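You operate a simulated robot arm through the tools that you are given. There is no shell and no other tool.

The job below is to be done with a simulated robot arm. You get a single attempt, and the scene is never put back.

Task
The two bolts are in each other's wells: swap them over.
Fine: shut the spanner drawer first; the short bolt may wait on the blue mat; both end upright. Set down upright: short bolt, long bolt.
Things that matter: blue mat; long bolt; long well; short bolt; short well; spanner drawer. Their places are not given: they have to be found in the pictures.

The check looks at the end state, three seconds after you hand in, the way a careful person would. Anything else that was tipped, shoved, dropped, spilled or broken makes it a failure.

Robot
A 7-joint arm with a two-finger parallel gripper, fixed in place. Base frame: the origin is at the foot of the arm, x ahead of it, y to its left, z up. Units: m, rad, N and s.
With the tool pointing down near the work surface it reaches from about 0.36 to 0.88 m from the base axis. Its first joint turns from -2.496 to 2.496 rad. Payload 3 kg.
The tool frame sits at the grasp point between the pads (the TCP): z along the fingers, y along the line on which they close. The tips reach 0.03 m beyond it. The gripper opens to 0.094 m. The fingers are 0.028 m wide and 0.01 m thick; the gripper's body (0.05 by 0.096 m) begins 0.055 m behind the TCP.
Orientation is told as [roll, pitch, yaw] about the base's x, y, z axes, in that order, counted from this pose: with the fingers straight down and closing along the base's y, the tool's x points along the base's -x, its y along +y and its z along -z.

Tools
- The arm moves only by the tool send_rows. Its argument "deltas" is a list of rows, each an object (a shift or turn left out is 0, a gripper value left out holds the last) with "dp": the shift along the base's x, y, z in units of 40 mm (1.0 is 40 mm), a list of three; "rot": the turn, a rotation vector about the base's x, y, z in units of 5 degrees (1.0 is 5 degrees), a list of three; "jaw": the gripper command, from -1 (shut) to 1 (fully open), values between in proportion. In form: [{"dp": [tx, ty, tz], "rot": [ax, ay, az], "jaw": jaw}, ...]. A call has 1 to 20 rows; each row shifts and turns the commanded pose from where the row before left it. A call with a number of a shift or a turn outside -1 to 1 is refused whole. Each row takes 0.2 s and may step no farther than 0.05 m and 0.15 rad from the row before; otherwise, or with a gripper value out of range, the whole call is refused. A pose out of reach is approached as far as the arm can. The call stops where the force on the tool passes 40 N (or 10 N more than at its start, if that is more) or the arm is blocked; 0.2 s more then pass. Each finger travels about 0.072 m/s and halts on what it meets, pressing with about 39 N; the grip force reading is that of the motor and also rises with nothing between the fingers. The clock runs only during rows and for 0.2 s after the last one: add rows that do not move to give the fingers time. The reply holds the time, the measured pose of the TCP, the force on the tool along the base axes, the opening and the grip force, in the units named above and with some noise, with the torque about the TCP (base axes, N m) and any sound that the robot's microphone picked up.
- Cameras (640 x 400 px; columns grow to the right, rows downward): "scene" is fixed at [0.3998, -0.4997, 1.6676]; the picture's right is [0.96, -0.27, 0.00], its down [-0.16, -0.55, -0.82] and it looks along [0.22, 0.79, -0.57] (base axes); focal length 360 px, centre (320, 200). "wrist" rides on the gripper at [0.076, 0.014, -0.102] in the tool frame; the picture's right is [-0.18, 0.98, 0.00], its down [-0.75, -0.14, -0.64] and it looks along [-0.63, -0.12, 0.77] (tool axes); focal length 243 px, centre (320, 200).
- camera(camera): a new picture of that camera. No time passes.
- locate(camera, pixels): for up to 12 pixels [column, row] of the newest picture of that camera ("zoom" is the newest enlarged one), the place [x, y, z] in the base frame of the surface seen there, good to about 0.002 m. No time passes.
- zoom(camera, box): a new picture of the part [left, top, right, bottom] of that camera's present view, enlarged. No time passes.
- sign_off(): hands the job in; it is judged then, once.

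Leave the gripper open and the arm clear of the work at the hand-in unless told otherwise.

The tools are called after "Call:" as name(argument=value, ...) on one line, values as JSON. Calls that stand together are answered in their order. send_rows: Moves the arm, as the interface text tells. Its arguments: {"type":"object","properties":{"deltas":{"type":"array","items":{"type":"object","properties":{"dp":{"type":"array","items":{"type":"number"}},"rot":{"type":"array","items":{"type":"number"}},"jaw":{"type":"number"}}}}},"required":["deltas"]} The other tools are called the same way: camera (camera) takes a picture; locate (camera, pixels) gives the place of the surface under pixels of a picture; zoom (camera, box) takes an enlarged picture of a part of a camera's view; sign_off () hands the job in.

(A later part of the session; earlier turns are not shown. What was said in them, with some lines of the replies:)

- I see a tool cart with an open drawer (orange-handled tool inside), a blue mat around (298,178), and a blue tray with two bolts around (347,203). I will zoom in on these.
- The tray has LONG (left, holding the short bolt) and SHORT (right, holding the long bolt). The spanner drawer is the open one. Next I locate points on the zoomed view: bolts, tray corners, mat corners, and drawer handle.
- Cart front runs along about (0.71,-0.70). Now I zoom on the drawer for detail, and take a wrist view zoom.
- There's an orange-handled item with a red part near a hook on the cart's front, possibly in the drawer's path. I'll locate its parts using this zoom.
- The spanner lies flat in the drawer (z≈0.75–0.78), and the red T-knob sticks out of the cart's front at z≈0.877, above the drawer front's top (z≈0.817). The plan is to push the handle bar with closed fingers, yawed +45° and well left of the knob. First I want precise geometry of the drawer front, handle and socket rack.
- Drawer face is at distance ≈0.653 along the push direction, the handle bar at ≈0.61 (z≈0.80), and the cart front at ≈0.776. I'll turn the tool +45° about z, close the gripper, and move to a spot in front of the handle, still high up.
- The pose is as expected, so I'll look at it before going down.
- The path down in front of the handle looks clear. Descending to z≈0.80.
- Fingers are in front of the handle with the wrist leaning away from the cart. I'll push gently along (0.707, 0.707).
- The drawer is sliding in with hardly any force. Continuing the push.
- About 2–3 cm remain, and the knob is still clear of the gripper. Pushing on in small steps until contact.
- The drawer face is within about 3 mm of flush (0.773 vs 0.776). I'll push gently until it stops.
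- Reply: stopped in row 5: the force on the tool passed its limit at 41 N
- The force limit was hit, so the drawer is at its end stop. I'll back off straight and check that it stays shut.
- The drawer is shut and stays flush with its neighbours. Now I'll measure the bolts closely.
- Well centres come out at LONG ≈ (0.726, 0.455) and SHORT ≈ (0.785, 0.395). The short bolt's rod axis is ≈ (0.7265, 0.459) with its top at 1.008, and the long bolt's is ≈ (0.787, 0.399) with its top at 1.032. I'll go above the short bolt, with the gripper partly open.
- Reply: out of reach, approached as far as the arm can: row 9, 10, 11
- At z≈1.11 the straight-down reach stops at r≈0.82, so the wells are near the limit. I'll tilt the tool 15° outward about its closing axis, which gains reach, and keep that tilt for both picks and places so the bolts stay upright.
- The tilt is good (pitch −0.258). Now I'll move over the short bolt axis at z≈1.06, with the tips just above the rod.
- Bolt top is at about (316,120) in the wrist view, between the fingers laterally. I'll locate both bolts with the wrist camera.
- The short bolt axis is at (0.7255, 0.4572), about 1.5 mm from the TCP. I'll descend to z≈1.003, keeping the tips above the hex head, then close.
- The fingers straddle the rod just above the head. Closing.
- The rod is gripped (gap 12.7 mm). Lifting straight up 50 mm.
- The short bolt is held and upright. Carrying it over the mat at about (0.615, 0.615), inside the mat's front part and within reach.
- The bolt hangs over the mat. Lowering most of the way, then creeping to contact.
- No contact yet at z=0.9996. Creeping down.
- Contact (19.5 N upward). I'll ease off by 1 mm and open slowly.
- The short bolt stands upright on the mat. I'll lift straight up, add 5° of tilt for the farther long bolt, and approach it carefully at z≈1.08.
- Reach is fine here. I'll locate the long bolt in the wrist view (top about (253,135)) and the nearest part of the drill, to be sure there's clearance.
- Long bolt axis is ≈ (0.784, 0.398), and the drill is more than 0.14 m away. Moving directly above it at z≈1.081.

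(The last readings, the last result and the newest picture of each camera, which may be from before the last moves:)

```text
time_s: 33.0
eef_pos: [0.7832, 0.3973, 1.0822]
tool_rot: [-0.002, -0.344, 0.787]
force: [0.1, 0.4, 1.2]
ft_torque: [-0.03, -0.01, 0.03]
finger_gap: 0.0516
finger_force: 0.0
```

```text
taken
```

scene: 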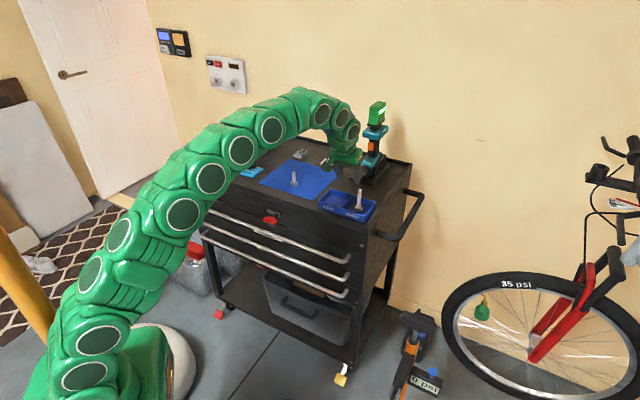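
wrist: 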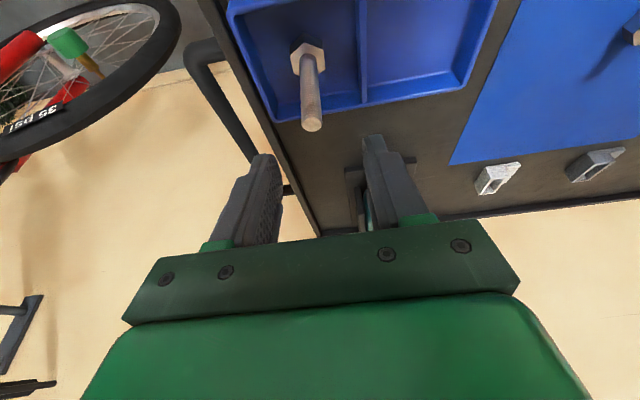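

Aligned to within about 2 mm. I'll nudge laterally and descend to z≈1.005.

Call:
send_rows(deltas=[{"dp": [0.03, -0.03, -0.4]}, {"dp": [0, 0, -0.5]}, {"dp": [0, 0, -0.5]}, {"dp": [0, 0, -0.35]}, {"dp": [0, 0, -0.18]}, {}])

Call:
zoom(camera="scene", box=[316, 165, 396, 215])

Call:
camera(camera="wrist")

```text
time_s: 34.4
eef_pos: [0.7838, 0.3974, 1.0045]
tool_rot: [-0.001, -0.346, 0.787]
force: [0.6, 0.4, 0.2]
ft_torque: [0.02, 0.0, -0.01]
finger_gap: 0.0518
finger_force: 0.2
```

```text
8.00 times, centred on (356, 190) of scene
```

zoom: 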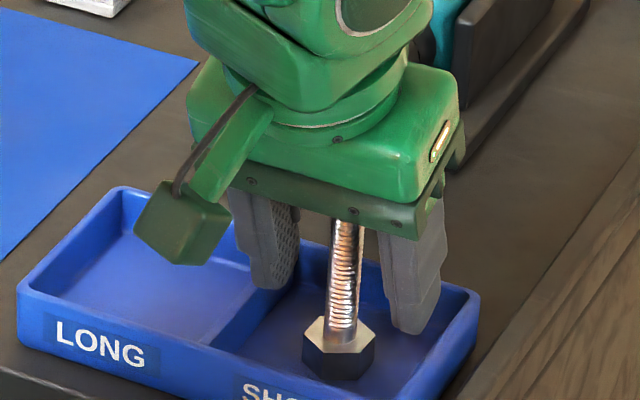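

```text
taken
```

wrist: 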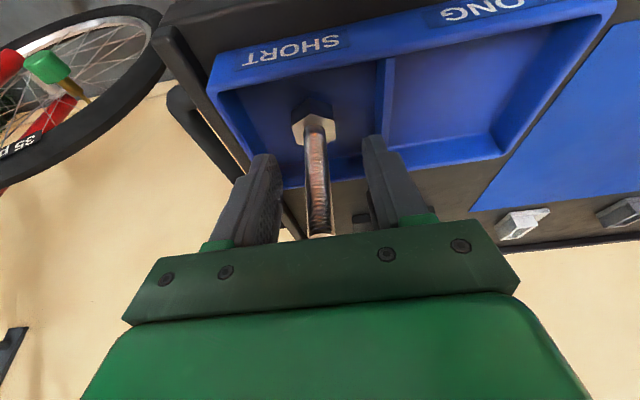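

The rod is centred between the fingers with no contact force. Closing.

Call:
send_rows(deltas=[{"jaw": -0.3}, {"jaw": -0.6}, {"jaw": -1}, {"jaw": -1}, {"jaw": -1}])

Call:
zoom(camera="scene", box=[316, 165, 396, 215])

```text
time_s: 35.6
eef_pos: [0.7842, 0.3969, 1.0044]
tool_rot: [-0.002, -0.346, 0.785]
force: [1.5, 0.2, 1.3]
ft_torque: [0.01, 0.03, 0.05]
finger_gap: 0.0171
finger_force: 39.2
```

```text
8.00 times, centred on (356, 190) of scene
```

zoom: 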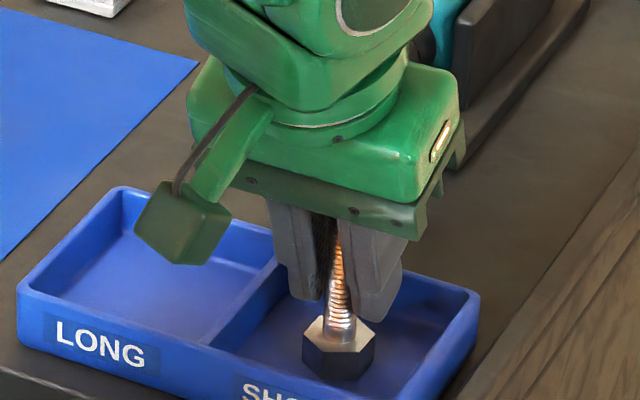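

Gap is 17.1 mm, a bit wider than with the short bolt. I'll check in the wrist view before lifting.

Call:
camera(camera="wrist")

Call:
zoom(camera="wrist", box=[240, 80, 400, 260])

```text
taken
```

wrist: 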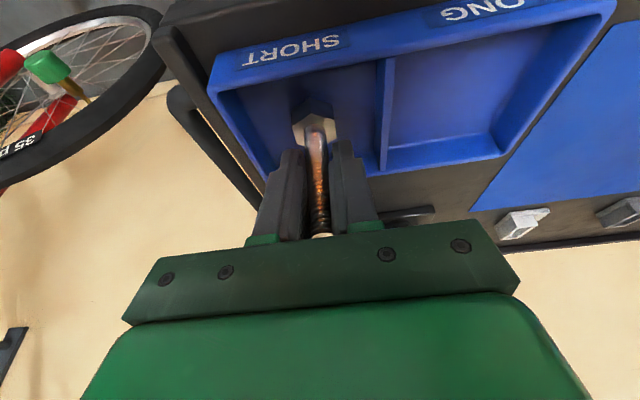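

```text
2.22 times, centred on (320, 170) of wrist
```

zoom: 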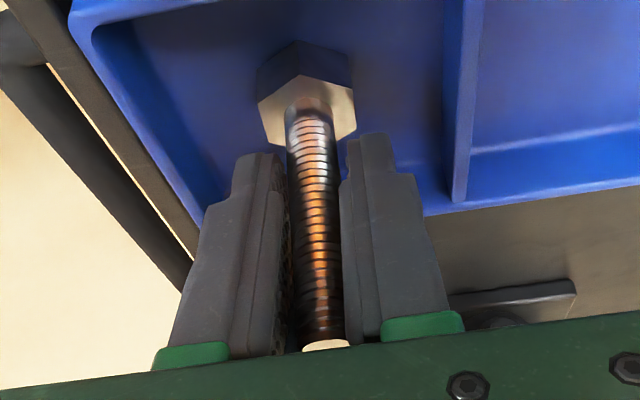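

The rod seems to be pinched at the thicker finger roots near its top. For a cleaner pad grip I'll open, raise 18 mm, and close again.

Call:
send_rows(deltas=[{"jaw": -0.5}, {"jaw": -0.3}, {"jaw": 0.0}, {"dp": [0, 0, 0.25]}, {"dp": [0, 0, 0.2]}, {}, {"jaw": -0.3}, {"jaw": -0.6}, {"jaw": -1}, {"jaw": -1}, {"jaw": -1}])

Call:
camera(camera="wrist")

Call:
zoom(camera="scene", box=[316, 165, 396, 215])

```text
time_s: 38.0
eef_pos: [0.7845, 0.3982, 1.0218]
tool_rot: [-0.002, -0.345, 0.786]
force: [-0.5, 1.4, 1.9]
ft_torque: [0.11, 0.14, 0.01]
finger_gap: 0.0131
finger_force: 38.9
```

```text
taken
```

wrist: 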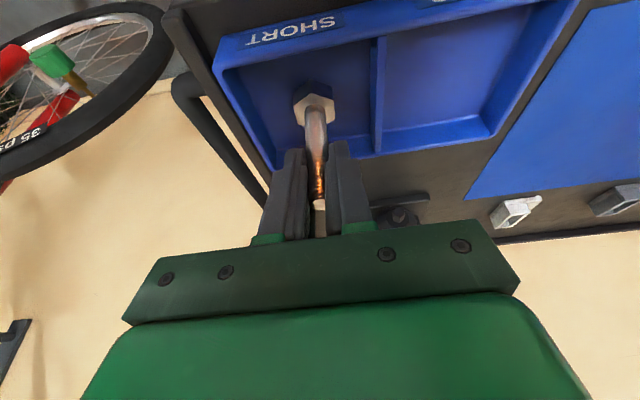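

```text
8.00 times, centred on (356, 190) of scene
```

zoom: 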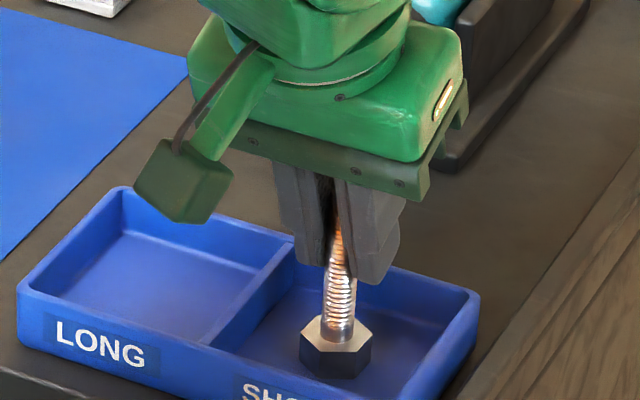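

Now the gap is 13.1 mm, a clean pad grip. Lifting 42 mm.

Call:
send_rows(deltas=[{"dp": [0, 0, 0.25]}, {"dp": [0, 0, 0.4]}, {"dp": [0, 0, 0.4]}, {}])

Call:
zoom(camera="scene", box=[316, 155, 396, 205])

Call:
camera(camera="wrist")

```text
time_s: 39.0
eef_pos: [0.7842, 0.3973, 1.0632]
tool_rot: [-0.004, -0.346, 0.786]
force: [-0.2, -0.3, -0.8]
ft_torque: [0.02, 0.02, -0.03]
finger_gap: 0.0129
finger_force: 39.6
```

```text
8.00 times, centred on (356, 180) of scene
```

zoom: 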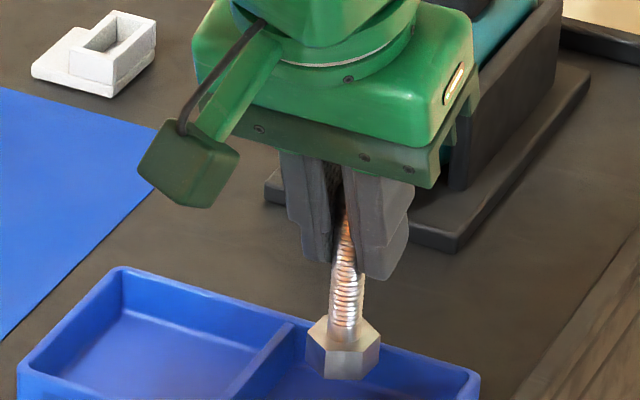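

```text
taken
```

wrist: 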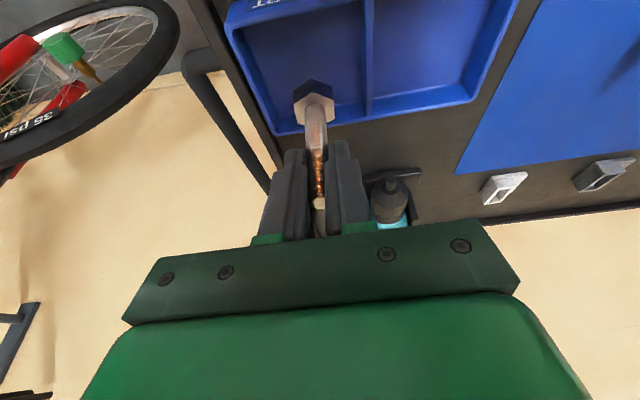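

Held. I'll check the rod's verticality by locating points along it.

Call:
locate(camera="zoom", pixels=[[348, 265], [346, 290], [344, 315], [343, 330], [345, 365], [330, 345], [365, 345]])

Call:
locate(camera="wrist", pixels=[[318, 205], [318, 140], [316, 120], [313, 95], [305, 105], [325, 105]])

```text
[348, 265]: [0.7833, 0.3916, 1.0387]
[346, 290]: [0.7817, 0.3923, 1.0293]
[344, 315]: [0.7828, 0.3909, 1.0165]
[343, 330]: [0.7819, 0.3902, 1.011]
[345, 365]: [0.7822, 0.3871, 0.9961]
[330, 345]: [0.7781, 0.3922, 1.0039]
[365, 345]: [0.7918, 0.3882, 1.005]
```

```text
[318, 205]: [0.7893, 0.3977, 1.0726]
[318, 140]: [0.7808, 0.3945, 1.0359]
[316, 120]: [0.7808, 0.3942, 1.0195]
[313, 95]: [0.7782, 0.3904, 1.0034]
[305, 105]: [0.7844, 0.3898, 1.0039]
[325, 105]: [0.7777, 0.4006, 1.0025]
```

Nearly vertical, leaning only a few degrees, with the head ≈0.99 m at the bottom and clear of the 0.972 wall tops. Moving over the LONG well.

Call:
send_rows(deltas=[{"dp": [-0.2, 0.21, 0]}, {"dp": [-0.4, 0.42, 0]}, {"dp": [-0.45, 0.47, 0]}, {"dp": [-0.25, 0.27, 0]}, {"dp": [-0.1, 0.1, 0]}, {}])

Call:
zoom(camera="scene", box=[302, 160, 382, 210])

Call:
camera(camera="wrist")

```text
time_s: 40.4
eef_pos: [0.7293, 0.4554, 1.0634]
tool_rot: [0.0, -0.346, 0.786]
force: [0.3, 0.6, -1.9]
ft_torque: [0.03, 0.03, 0.0]
finger_gap: 0.0126
finger_force: 39.3
```

```text
8.00 times, centred on (342, 185) of scene
```

zoom: 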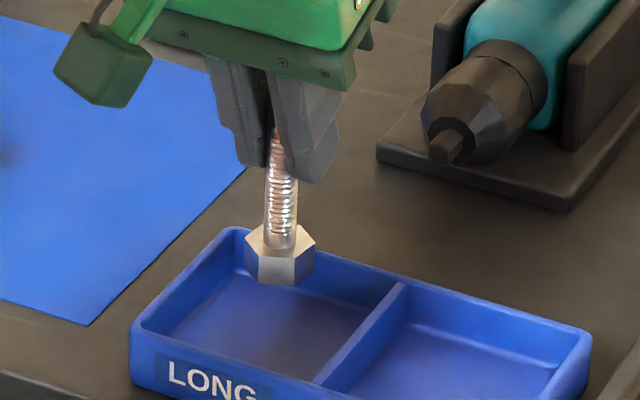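

```text
taken
```

wrist: 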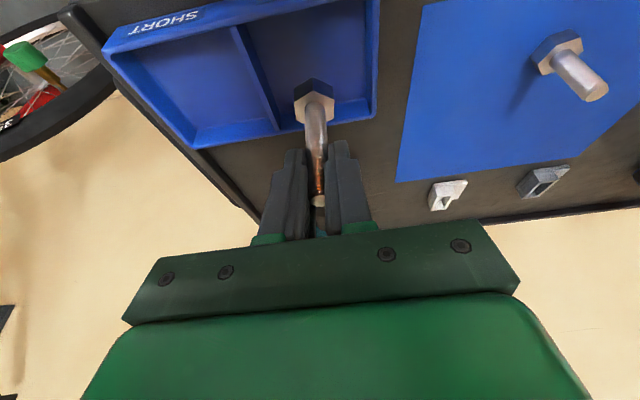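

Positioned over the LONG well. Lowering 35 mm.

Call:
send_rows(deltas=[{"dp": [-0.03, 0, -0.35]}, {"dp": [0, 0, -0.35]}, {"dp": [0, 0, -0.15]}, {}])

Call:
zoom(camera="scene", box=[302, 165, 382, 215])

```text
time_s: 41.4
eef_pos: [0.7273, 0.4559, 1.0301]
tool_rot: [-0.003, -0.346, 0.786]
force: [-0.1, 0.7, -1.6]
ft_torque: [0.0, 0.07, 0.03]
finger_gap: 0.0126
finger_force: 39.5
```

```text
8.00 times, centred on (342, 190) of scene
```

zoom: 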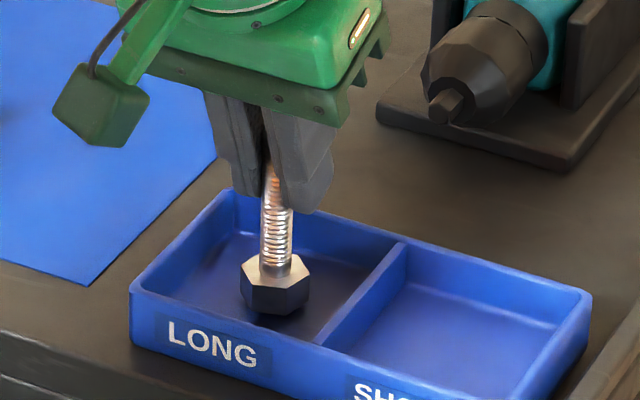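

The head is inside the well, about 8 mm above the floor. Creeping down to contact.

Call:
send_rows(deltas=[{"dp": [0, 0, -0.06]}, {"dp": [0, 0, -0.05]}, {"dp": [0, 0, -0.04]}, {"dp": [0, 0, -0.03]}, {}])

```text
time_s: 42.6
eef_pos: [0.727, 0.4565, 1.0255]
tool_rot: [-0.003, -0.35, 0.786]
force: [3.3, -0.3, 32.9]
ft_torque: [0.05, -0.25, 0.23]
finger_gap: 0.0126
finger_force: 39.6
```

Firm contact (33 N). Easing up ~2 mm, then a look before releasing.

Call:
send_rows(deltas=[{"dp": [0, 0, 0.04]}, {"dp": [0, 0, 0.02]}, {}])

Call:
zoom(camera="scene", box=[302, 165, 382, 215])

Call:
camera(camera="wrist")

```text
time_s: 43.4
eef_pos: [0.7276, 0.4561, 1.0244]
tool_rot: [0.0, -0.344, 0.786]
force: [3.9, 0.9, 12.3]
ft_torque: [0.24, -0.27, -0.02]
finger_gap: 0.0124
finger_force: 38.7
```

```text
8.00 times, centred on (342, 190) of scene
```

zoom: 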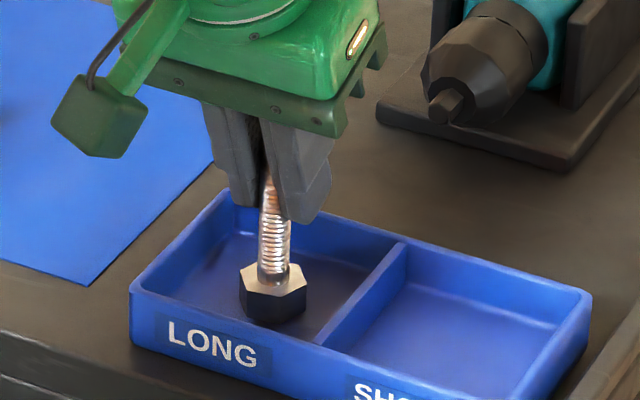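

```text
taken
```

wrist: 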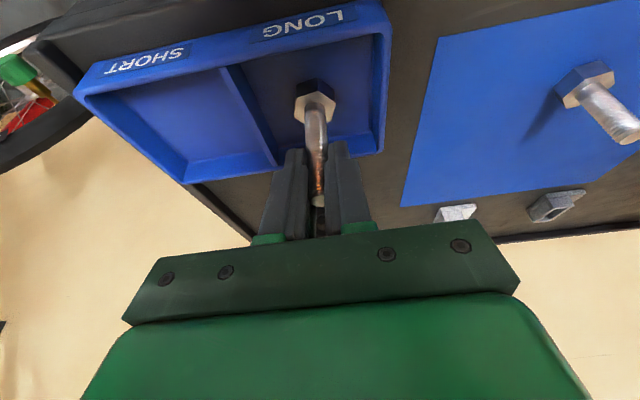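

The bolt rests on the floor of the LONG well, near upright. Opening slowly, then rising.

Call:
send_rows(deltas=[{"jaw": -0.68}, {"jaw": -0.6}, {"jaw": -0.4}, {"jaw": -0.1}, {"jaw": 0.1}, {"jaw": 0.1}, {}])

Call:
zoom(camera="scene", box=[302, 165, 382, 215])

Call:
camera(camera="wrist")

```text
time_s: 45.0
eef_pos: [0.7268, 0.4565, 1.0256]
tool_rot: [-0.002, -0.345, 0.789]
force: [-0.1, 0.7, -0.8]
ft_torque: [0.0, 0.02, 0.0]
finger_gap: 0.0517
finger_force: 0.0
```

```text
8.00 times, centred on (342, 190) of scene
```

zoom: 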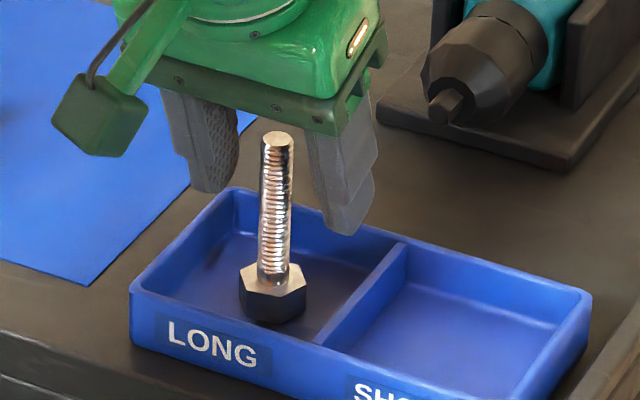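

```text
taken
```

wrist: 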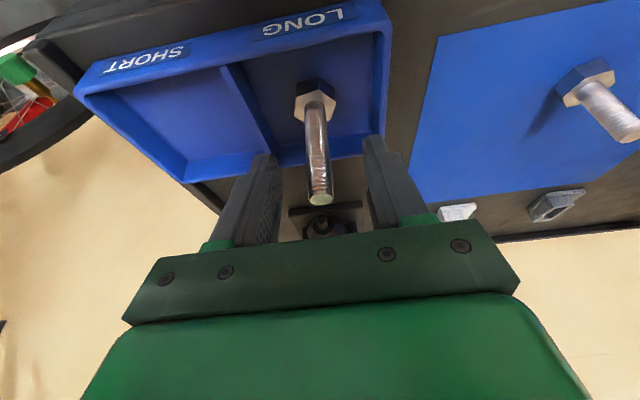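

The long bolt stands upright in the LONG well. I'll rise straight up and return above the short bolt on the mat.

Call:
send_rows(deltas=[{"dp": [0, 0, 0.5]}, {"dp": [0, 0, 0.9]}, {"dp": [-0.2, 0.3, 0]}, {"dp": [-0.5, 0.7, 0]}, {"dp": [-0.5, 0.7, 0]}, {"dp": [-0.5, 0.7, 0]}, {"dp": [-0.5, 0.7, 0]}, {"dp": [-0.4, 0.6, 0]}, {"dp": [-0.2, 0.29, -0.3]}, {}])

Call:
camera(camera="wrist")

Call:
zoom(camera="scene", box=[250, 140, 378, 220])

```text
time_s: 47.2
eef_pos: [0.6161, 0.6155, 1.0691]
tool_rot: [-0.002, -0.346, 0.785]
force: [-0.5, 0.8, 0.1]
ft_torque: [-0.02, 0.03, 0.01]
finger_gap: 0.0519
finger_force: 0.0
```

```text
taken
```

wrist: 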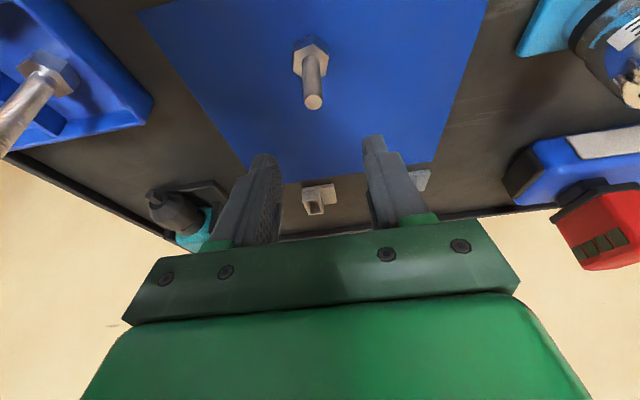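

```text
5.00 times, centred on (314, 180) of scene
```

zoom: 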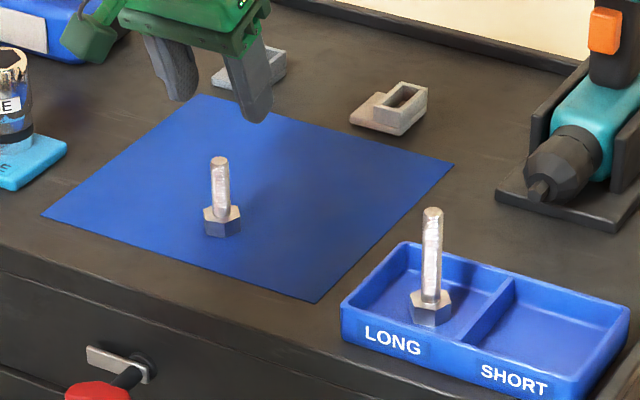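

Both bolts stand. Locating the short bolt's rod top (≈(313,103) in the wrist view) for alignment.

Call:
locate(camera="wrist", pixels=[[313, 103], [313, 100], [313, 85], [311, 70], [305, 48]])

Call:
locate(camera="zoom", pixels=[[219, 161], [220, 185], [220, 200], [432, 212], [432, 250], [431, 285], [430, 305]])

```text
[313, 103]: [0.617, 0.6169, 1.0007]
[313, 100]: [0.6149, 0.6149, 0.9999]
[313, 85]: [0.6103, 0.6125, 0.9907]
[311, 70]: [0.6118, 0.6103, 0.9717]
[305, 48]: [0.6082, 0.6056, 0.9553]
```

```text
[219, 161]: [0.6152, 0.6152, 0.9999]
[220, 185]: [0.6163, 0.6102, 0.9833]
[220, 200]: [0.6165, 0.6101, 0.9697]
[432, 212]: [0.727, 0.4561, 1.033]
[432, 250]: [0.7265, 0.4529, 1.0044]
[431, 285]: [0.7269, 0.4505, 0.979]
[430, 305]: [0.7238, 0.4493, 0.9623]
```

The axis is at (0.6155, 0.6155), already aligned. Descending to z≈0.997 and closing.

Call:
send_rows(deltas=[{"dp": [0, 0, -0.5]}, {"dp": [0, 0, -0.5]}, {"dp": [0, 0, -0.5]}, {"dp": [0, 0, -0.3]}, {}, {"jaw": -0.3}, {"jaw": -0.6}, {"jaw": -1}, {"jaw": -1}, {"jaw": -1}])

Call:
zoom(camera="scene", box=[264, 150, 328, 190])

Call:
camera(camera="wrist")

```text
time_s: 49.4
eef_pos: [0.6143, 0.6163, 0.9966]
tool_rot: [-0.002, -0.345, 0.786]
force: [0.5, 1.1, -0.5]
ft_torque: [0.01, 0.01, -0.01]
finger_gap: 0.0124
finger_force: 39.4
```

```text
10.00 times, centred on (296, 170) of scene
```

zoom: 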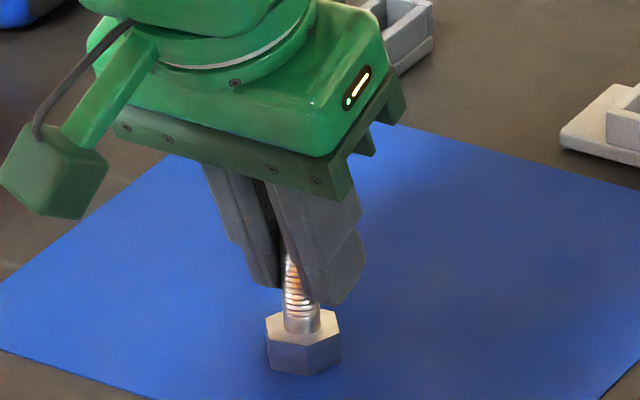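

```text
taken
```

wrist: 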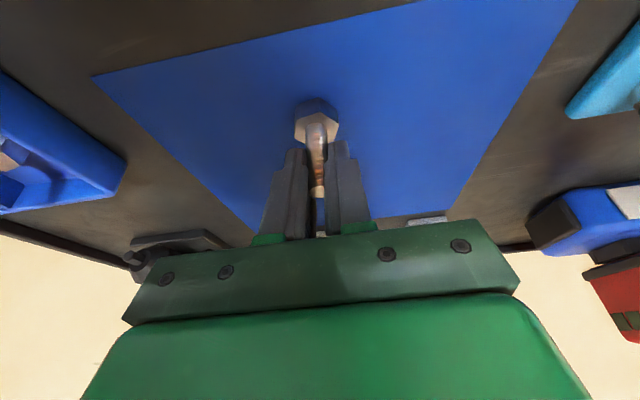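

Gripped. The direct line to the SHORT well would pass through the standing long bolt, so I'll detour: lift, pull back to the cart's front edge, slide right past it, then push outward. First the lift and pull-back.

Call:
send_rows(deltas=[{"dp": [0, 0, 0.3]}, {"dp": [0, 0, 0.6]}, {"dp": [0, 0, 0.7]}, {"dp": [-0.3, -0.3, 0]}, {"dp": [-0.6, -0.6, 0]}, {"dp": [-0.65, -0.65, 0]}, {"dp": [-0.48, -0.48, 0]}, {}])

Call:
zoom(camera="scene", box=[220, 130, 380, 230])

Call:
camera(camera="wrist")

```text
time_s: 51.2
eef_pos: [0.5336, 0.5343, 1.0623]
tool_rot: [-0.002, -0.345, 0.787]
force: [0.1, 0.6, -1.5]
ft_torque: [0.02, 0.0, -0.02]
finger_gap: 0.0124
finger_force: 38.9
```

```text
4.00 times, centred on (300, 180) of scene
```

zoom: 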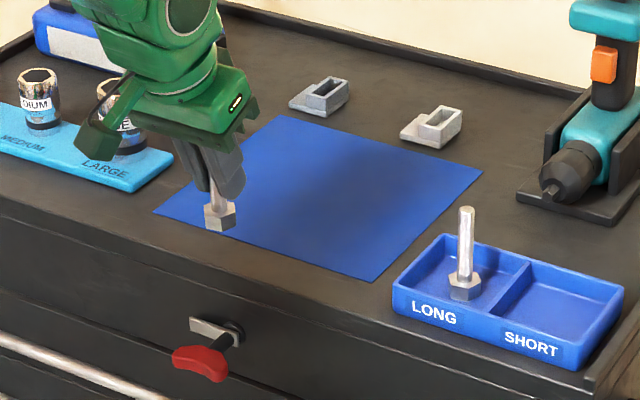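

```text
taken
```

wrist: 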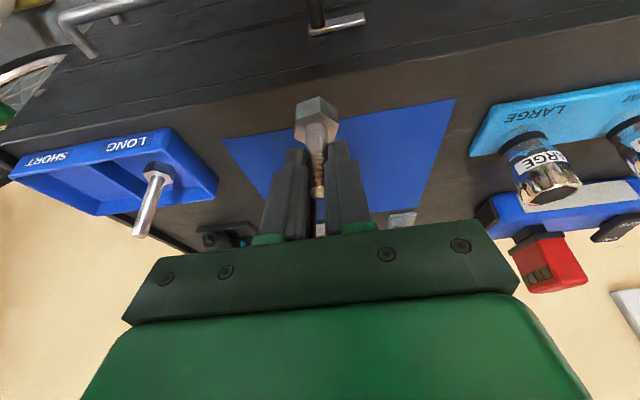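

Clear. Now sliding right along the front edge, past the long bolt.

Call:
send_rows(deltas=[{"dp": [0.3, -0.3, 0]}, {"dp": [0.6, -0.6, 0]}, {"dp": [0.65, -0.65, 0]}, {"dp": [0.65, -0.65, 0]}, {"dp": [0.65, -0.65, 0]}, {"dp": [0.65, -0.65, 0]}, {"dp": [0.65, -0.65, 0]}, {"dp": [0.5, -0.5, 0]}, {"dp": [0.236, -0.236, 0]}, {}])

Call:
zoom(camera="scene", box=[280, 140, 408, 220])

Call:
camera(camera="wrist")

```text
time_s: 53.4
eef_pos: [0.7298, 0.3404, 1.0614]
tool_rot: [-0.002, -0.347, 0.787]
force: [0.0, -1.4, -0.4]
ft_torque: [-0.01, 0.03, -0.02]
finger_gap: 0.0125
finger_force: 39.1
```

```text
5.00 times, centred on (344, 180) of scene
```

zoom: 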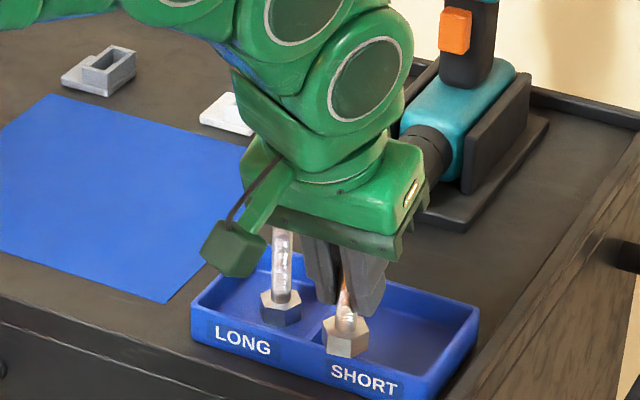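

```text
taken
```

wrist: 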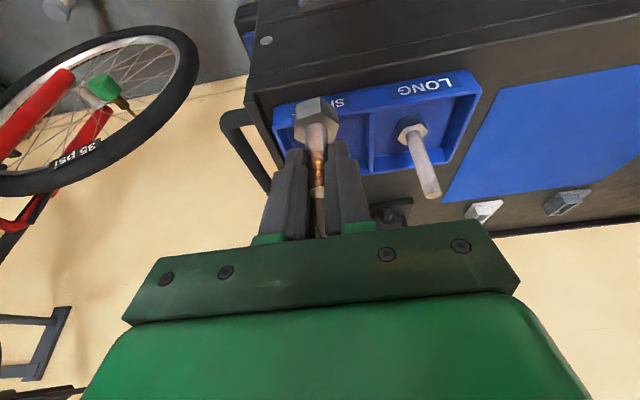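

The held bolt is in line with the SHORT well, in front of it. Moving outward to the well centre.

Call:
send_rows(deltas=[{"dp": [0.25, 0.25, 0]}, {"dp": [0.45, 0.45, 0]}, {"dp": [0.45, 0.45, 0]}, {"dp": [0.23, 0.23, 0]}, {}])

Call:
zoom(camera="scene", box=[306, 160, 402, 220])

Call:
camera(camera="wrist")

```text
time_s: 54.6
eef_pos: [0.7832, 0.3944, 1.0631]
tool_rot: [-0.002, -0.348, 0.785]
force: [-0.6, -0.7, -1.3]
ft_torque: [0.0, 0.0, -0.01]
finger_gap: 0.0124
finger_force: 38.7
```

```text
6.67 times, centred on (354, 190) of scene
```

zoom: 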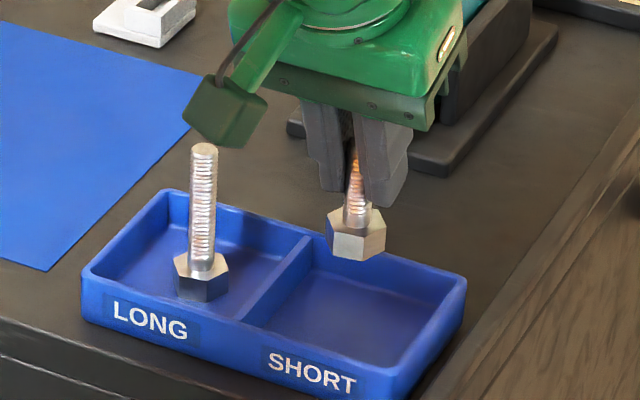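

```text
taken
```

wrist: 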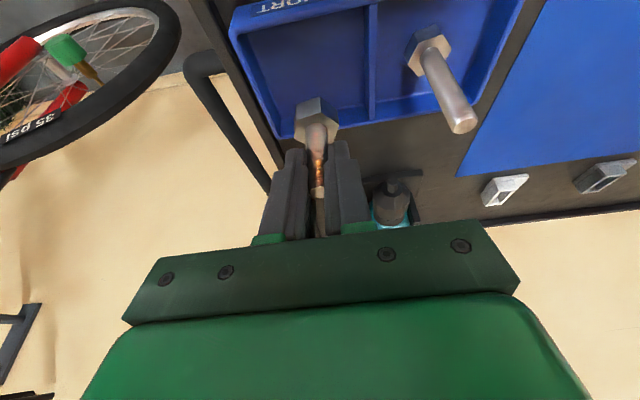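

Centred over the SHORT well. Lowering 50 mm.

Call:
send_rows(deltas=[{"dp": [0.03, 0.02, -0.4]}, {"dp": [0, 0, -0.5]}, {"dp": [0, 0, -0.3]}, {"dp": [0, 0, -0.07]}, {}])

Call:
zoom(camera="scene", box=[306, 165, 402, 225])

```text
time_s: 55.8
eef_pos: [0.7858, 0.3953, 1.0094]
tool_rot: [0.0, -0.345, 0.786]
force: [-0.4, -0.2, -0.9]
ft_torque: [-0.05, -0.01, -0.01]
finger_gap: 0.0124
finger_force: 38.8
```

```text
6.67 times, centred on (354, 195) of scene
```

zoom: 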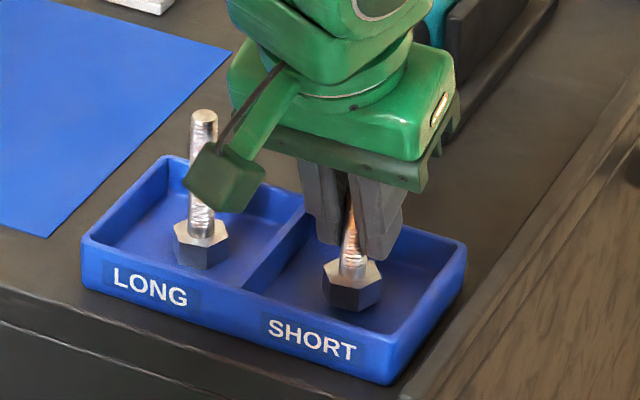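

The head is in the SHORT well, a few millimetres above the floor. Creeping down to contact.

Call:
send_rows(deltas=[{"dp": [0, 0, -0.04]}, {"dp": [0, 0, -0.03]}, {"dp": [0, 0, -0.025]}, {}])

```text
time_s: 56.8
eef_pos: [0.7852, 0.3951, 1.0063]
tool_rot: [-0.003, -0.345, 0.786]
force: [0.2, 0.1, -1.2]
ft_torque: [0.01, -0.02, 0.03]
finger_gap: 0.0124
finger_force: 39.4
```

No contact yet; creeping a little further.

Call:
send_rows(deltas=[{"dp": [0, 0, -0.025]}, {"dp": [0, 0, -0.02]}, {}])

```text
time_s: 57.6
eef_pos: [0.7854, 0.396, 1.005]
tool_rot: [0.0, -0.344, 0.787]
force: [1.3, -0.2, 0.1]
ft_torque: [0.0, -0.01, -0.04]
finger_gap: 0.0126
finger_force: 39.2
```

Force is just starting to change. One more small step down.

Call:
send_rows(deltas=[{"dp": [0, 0, -0.025]}, {}])

```text
time_s: 58.2
eef_pos: [0.7864, 0.3955, 1.0046]
tool_rot: [-0.003, -0.347, 0.786]
force: [-1.2, -0.4, 9.1]
ft_torque: [-0.05, 0.13, 0.02]
finger_gap: 0.0123
finger_force: 39.1
```

Contact at 9 N, so the bolt is on the well floor. Opening slowly.

Call:
send_rows(deltas=[{"jaw": -0.68}, {"jaw": -0.6}, {"jaw": -0.4}, {"jaw": -0.1}, {"jaw": 0.1}, {"jaw": 0.1}, {}])

Call:
zoom(camera="scene", box=[306, 165, 402, 225])

Call:
camera(camera="wrist")

```text
time_s: 59.8
eef_pos: [0.7851, 0.3946, 1.0039]
tool_rot: [-0.002, -0.346, 0.785]
force: [0.0, -0.4, 0.4]
ft_torque: [0.02, -0.01, 0.0]
finger_gap: 0.0515
finger_force: 0.0
```

```text
6.67 times, centred on (354, 195) of scene
```

zoom: 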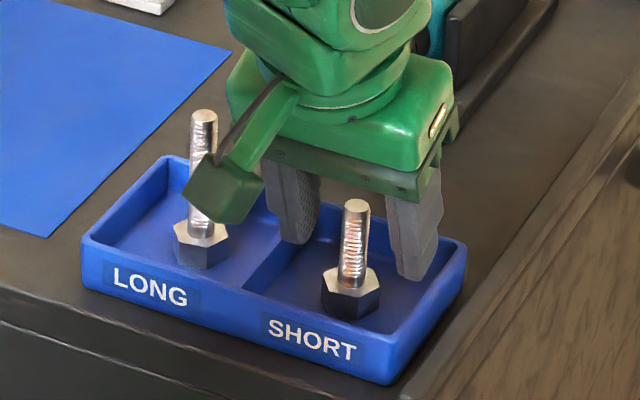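

```text
taken
```

wrist: 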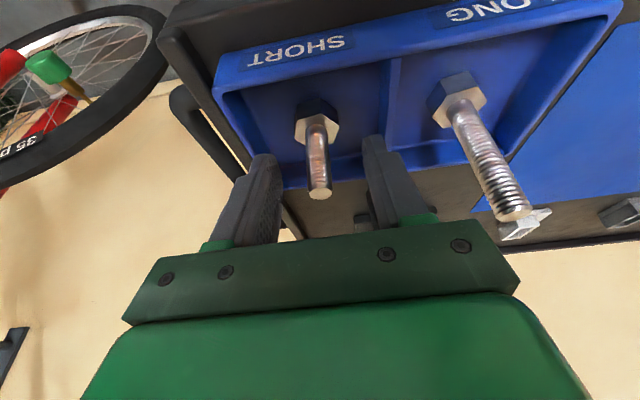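

The short bolt stands upright in the SHORT well. I'll rise straight up, pull back toward the base, rise further and fully open.

Call:
send_rows(deltas=[{"dp": [0, 0, 0.5]}, {"dp": [0, 0, 0.8]}, {"dp": [0, 0, 0.6]}, {"dp": [-0.3, -0.3, 0.2]}, {"dp": [-0.6, -0.6, 0.4]}, {"dp": [-0.6, -0.6, 0.5]}, {"dp": [-0.6, -0.6, 0.5]}, {"dp": [-0.6, -0.4, 0.6]}, {"dp": [-0.7, -0.2, 0.6], "rot": [-0.7071, 0.7071, 0]}, {"dp": [-0.7, 0, 0.6], "rot": [-0.7071, 0.7071, 0]}, {"dp": [-0.7, 0, 0.6], "rot": [-0.7071, 0.7071, 0]}, {"dp": [-0.7, 0, 0.4], "rot": [-0.7071, 0.7071, 0], "jaw": 1}, {"jaw": 1}, {"jaw": 1}])

Call:
camera(camera="scene")

Call:
zoom(camera="scene", box=[306, 165, 402, 225])

```text
time_s: 62.8
eef_pos: [0.5648, 0.2874, 1.2566]
tool_rot: [0.001, 0.004, 0.786]
force: [-0.3, 0.2, 0.3]
ft_torque: [0.02, -0.01, -0.02]
finger_gap: 0.0941
finger_force: 0.1
```

```text
taken
```

scene: 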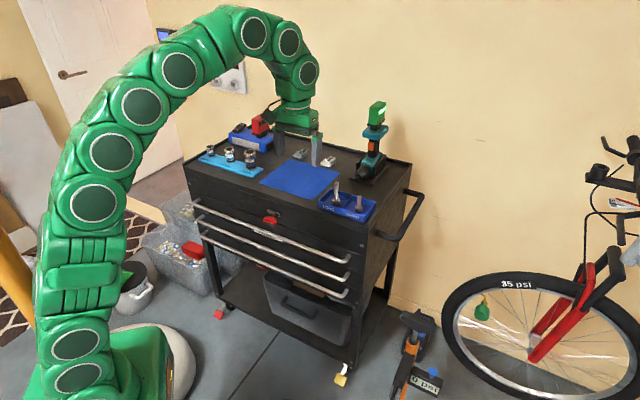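

```text
6.67 times, centred on (354, 195) of scene
```

zoom: 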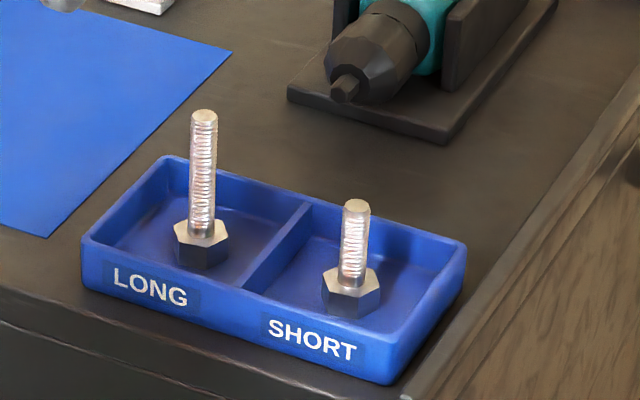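

Both bolts stand upright in their right wells and the arm is clear. Last, a check of the drawer and the cart.

Call:
zoom(camera="scene", box=[170, 120, 410, 300])

Call:
locate(camera="scene", pixels=[[312, 244], [352, 254], [320, 236], [320, 222], [225, 210], [225, 200], [350, 258], [350, 276]])

Call:
zoom(camera="scene", box=[186, 180, 282, 240])

```text
2.22 times, centred on (290, 210) of scene
```

zoom: 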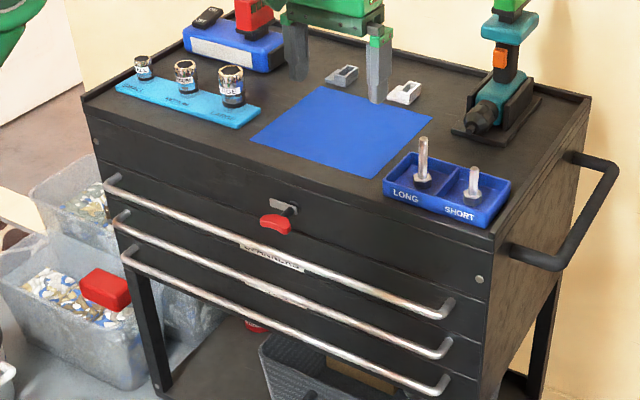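

```text
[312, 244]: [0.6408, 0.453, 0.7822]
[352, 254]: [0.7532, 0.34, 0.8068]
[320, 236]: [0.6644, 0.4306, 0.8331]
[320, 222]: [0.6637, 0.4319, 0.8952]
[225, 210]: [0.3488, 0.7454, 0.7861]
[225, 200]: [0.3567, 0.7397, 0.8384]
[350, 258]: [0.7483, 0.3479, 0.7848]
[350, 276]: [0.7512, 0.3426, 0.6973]
```

```text
6.67 times, centred on (234, 210) of scene
```

zoom: 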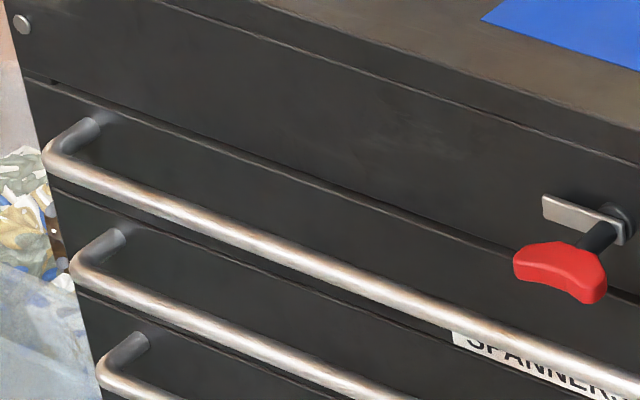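

The spanner drawer is flush with the other drawers. The long bolt is upright in LONG and the short bolt upright in SHORT. Everything else is in its place, the gripper is open and the arm is clear, so I'm handing in.

Call:
sign_off()

```text
The job is handed in.
```

The two bolts are swapped: the long bolt now stands upright in the LONG well and the short bolt stands upright in the SHORT well. The job is handed in, but I haven't seen the check's verdict.

- **Drawer:** I shut the spanner drawer first. It went to its end stop and was still flush with the cart front in the last pictures.
- **Short bolt:** It waited upright on the blue mat while the long bolt was moved.
- **Regrasp:** I let go of the long bolt once in its original well and gripped it again higher up, because the first grip was poor. It stayed standing.
- **Surroundings:** Nothing else looked moved or tipped in the final pictures.

The gripper is open and the arm is clear of the cart.
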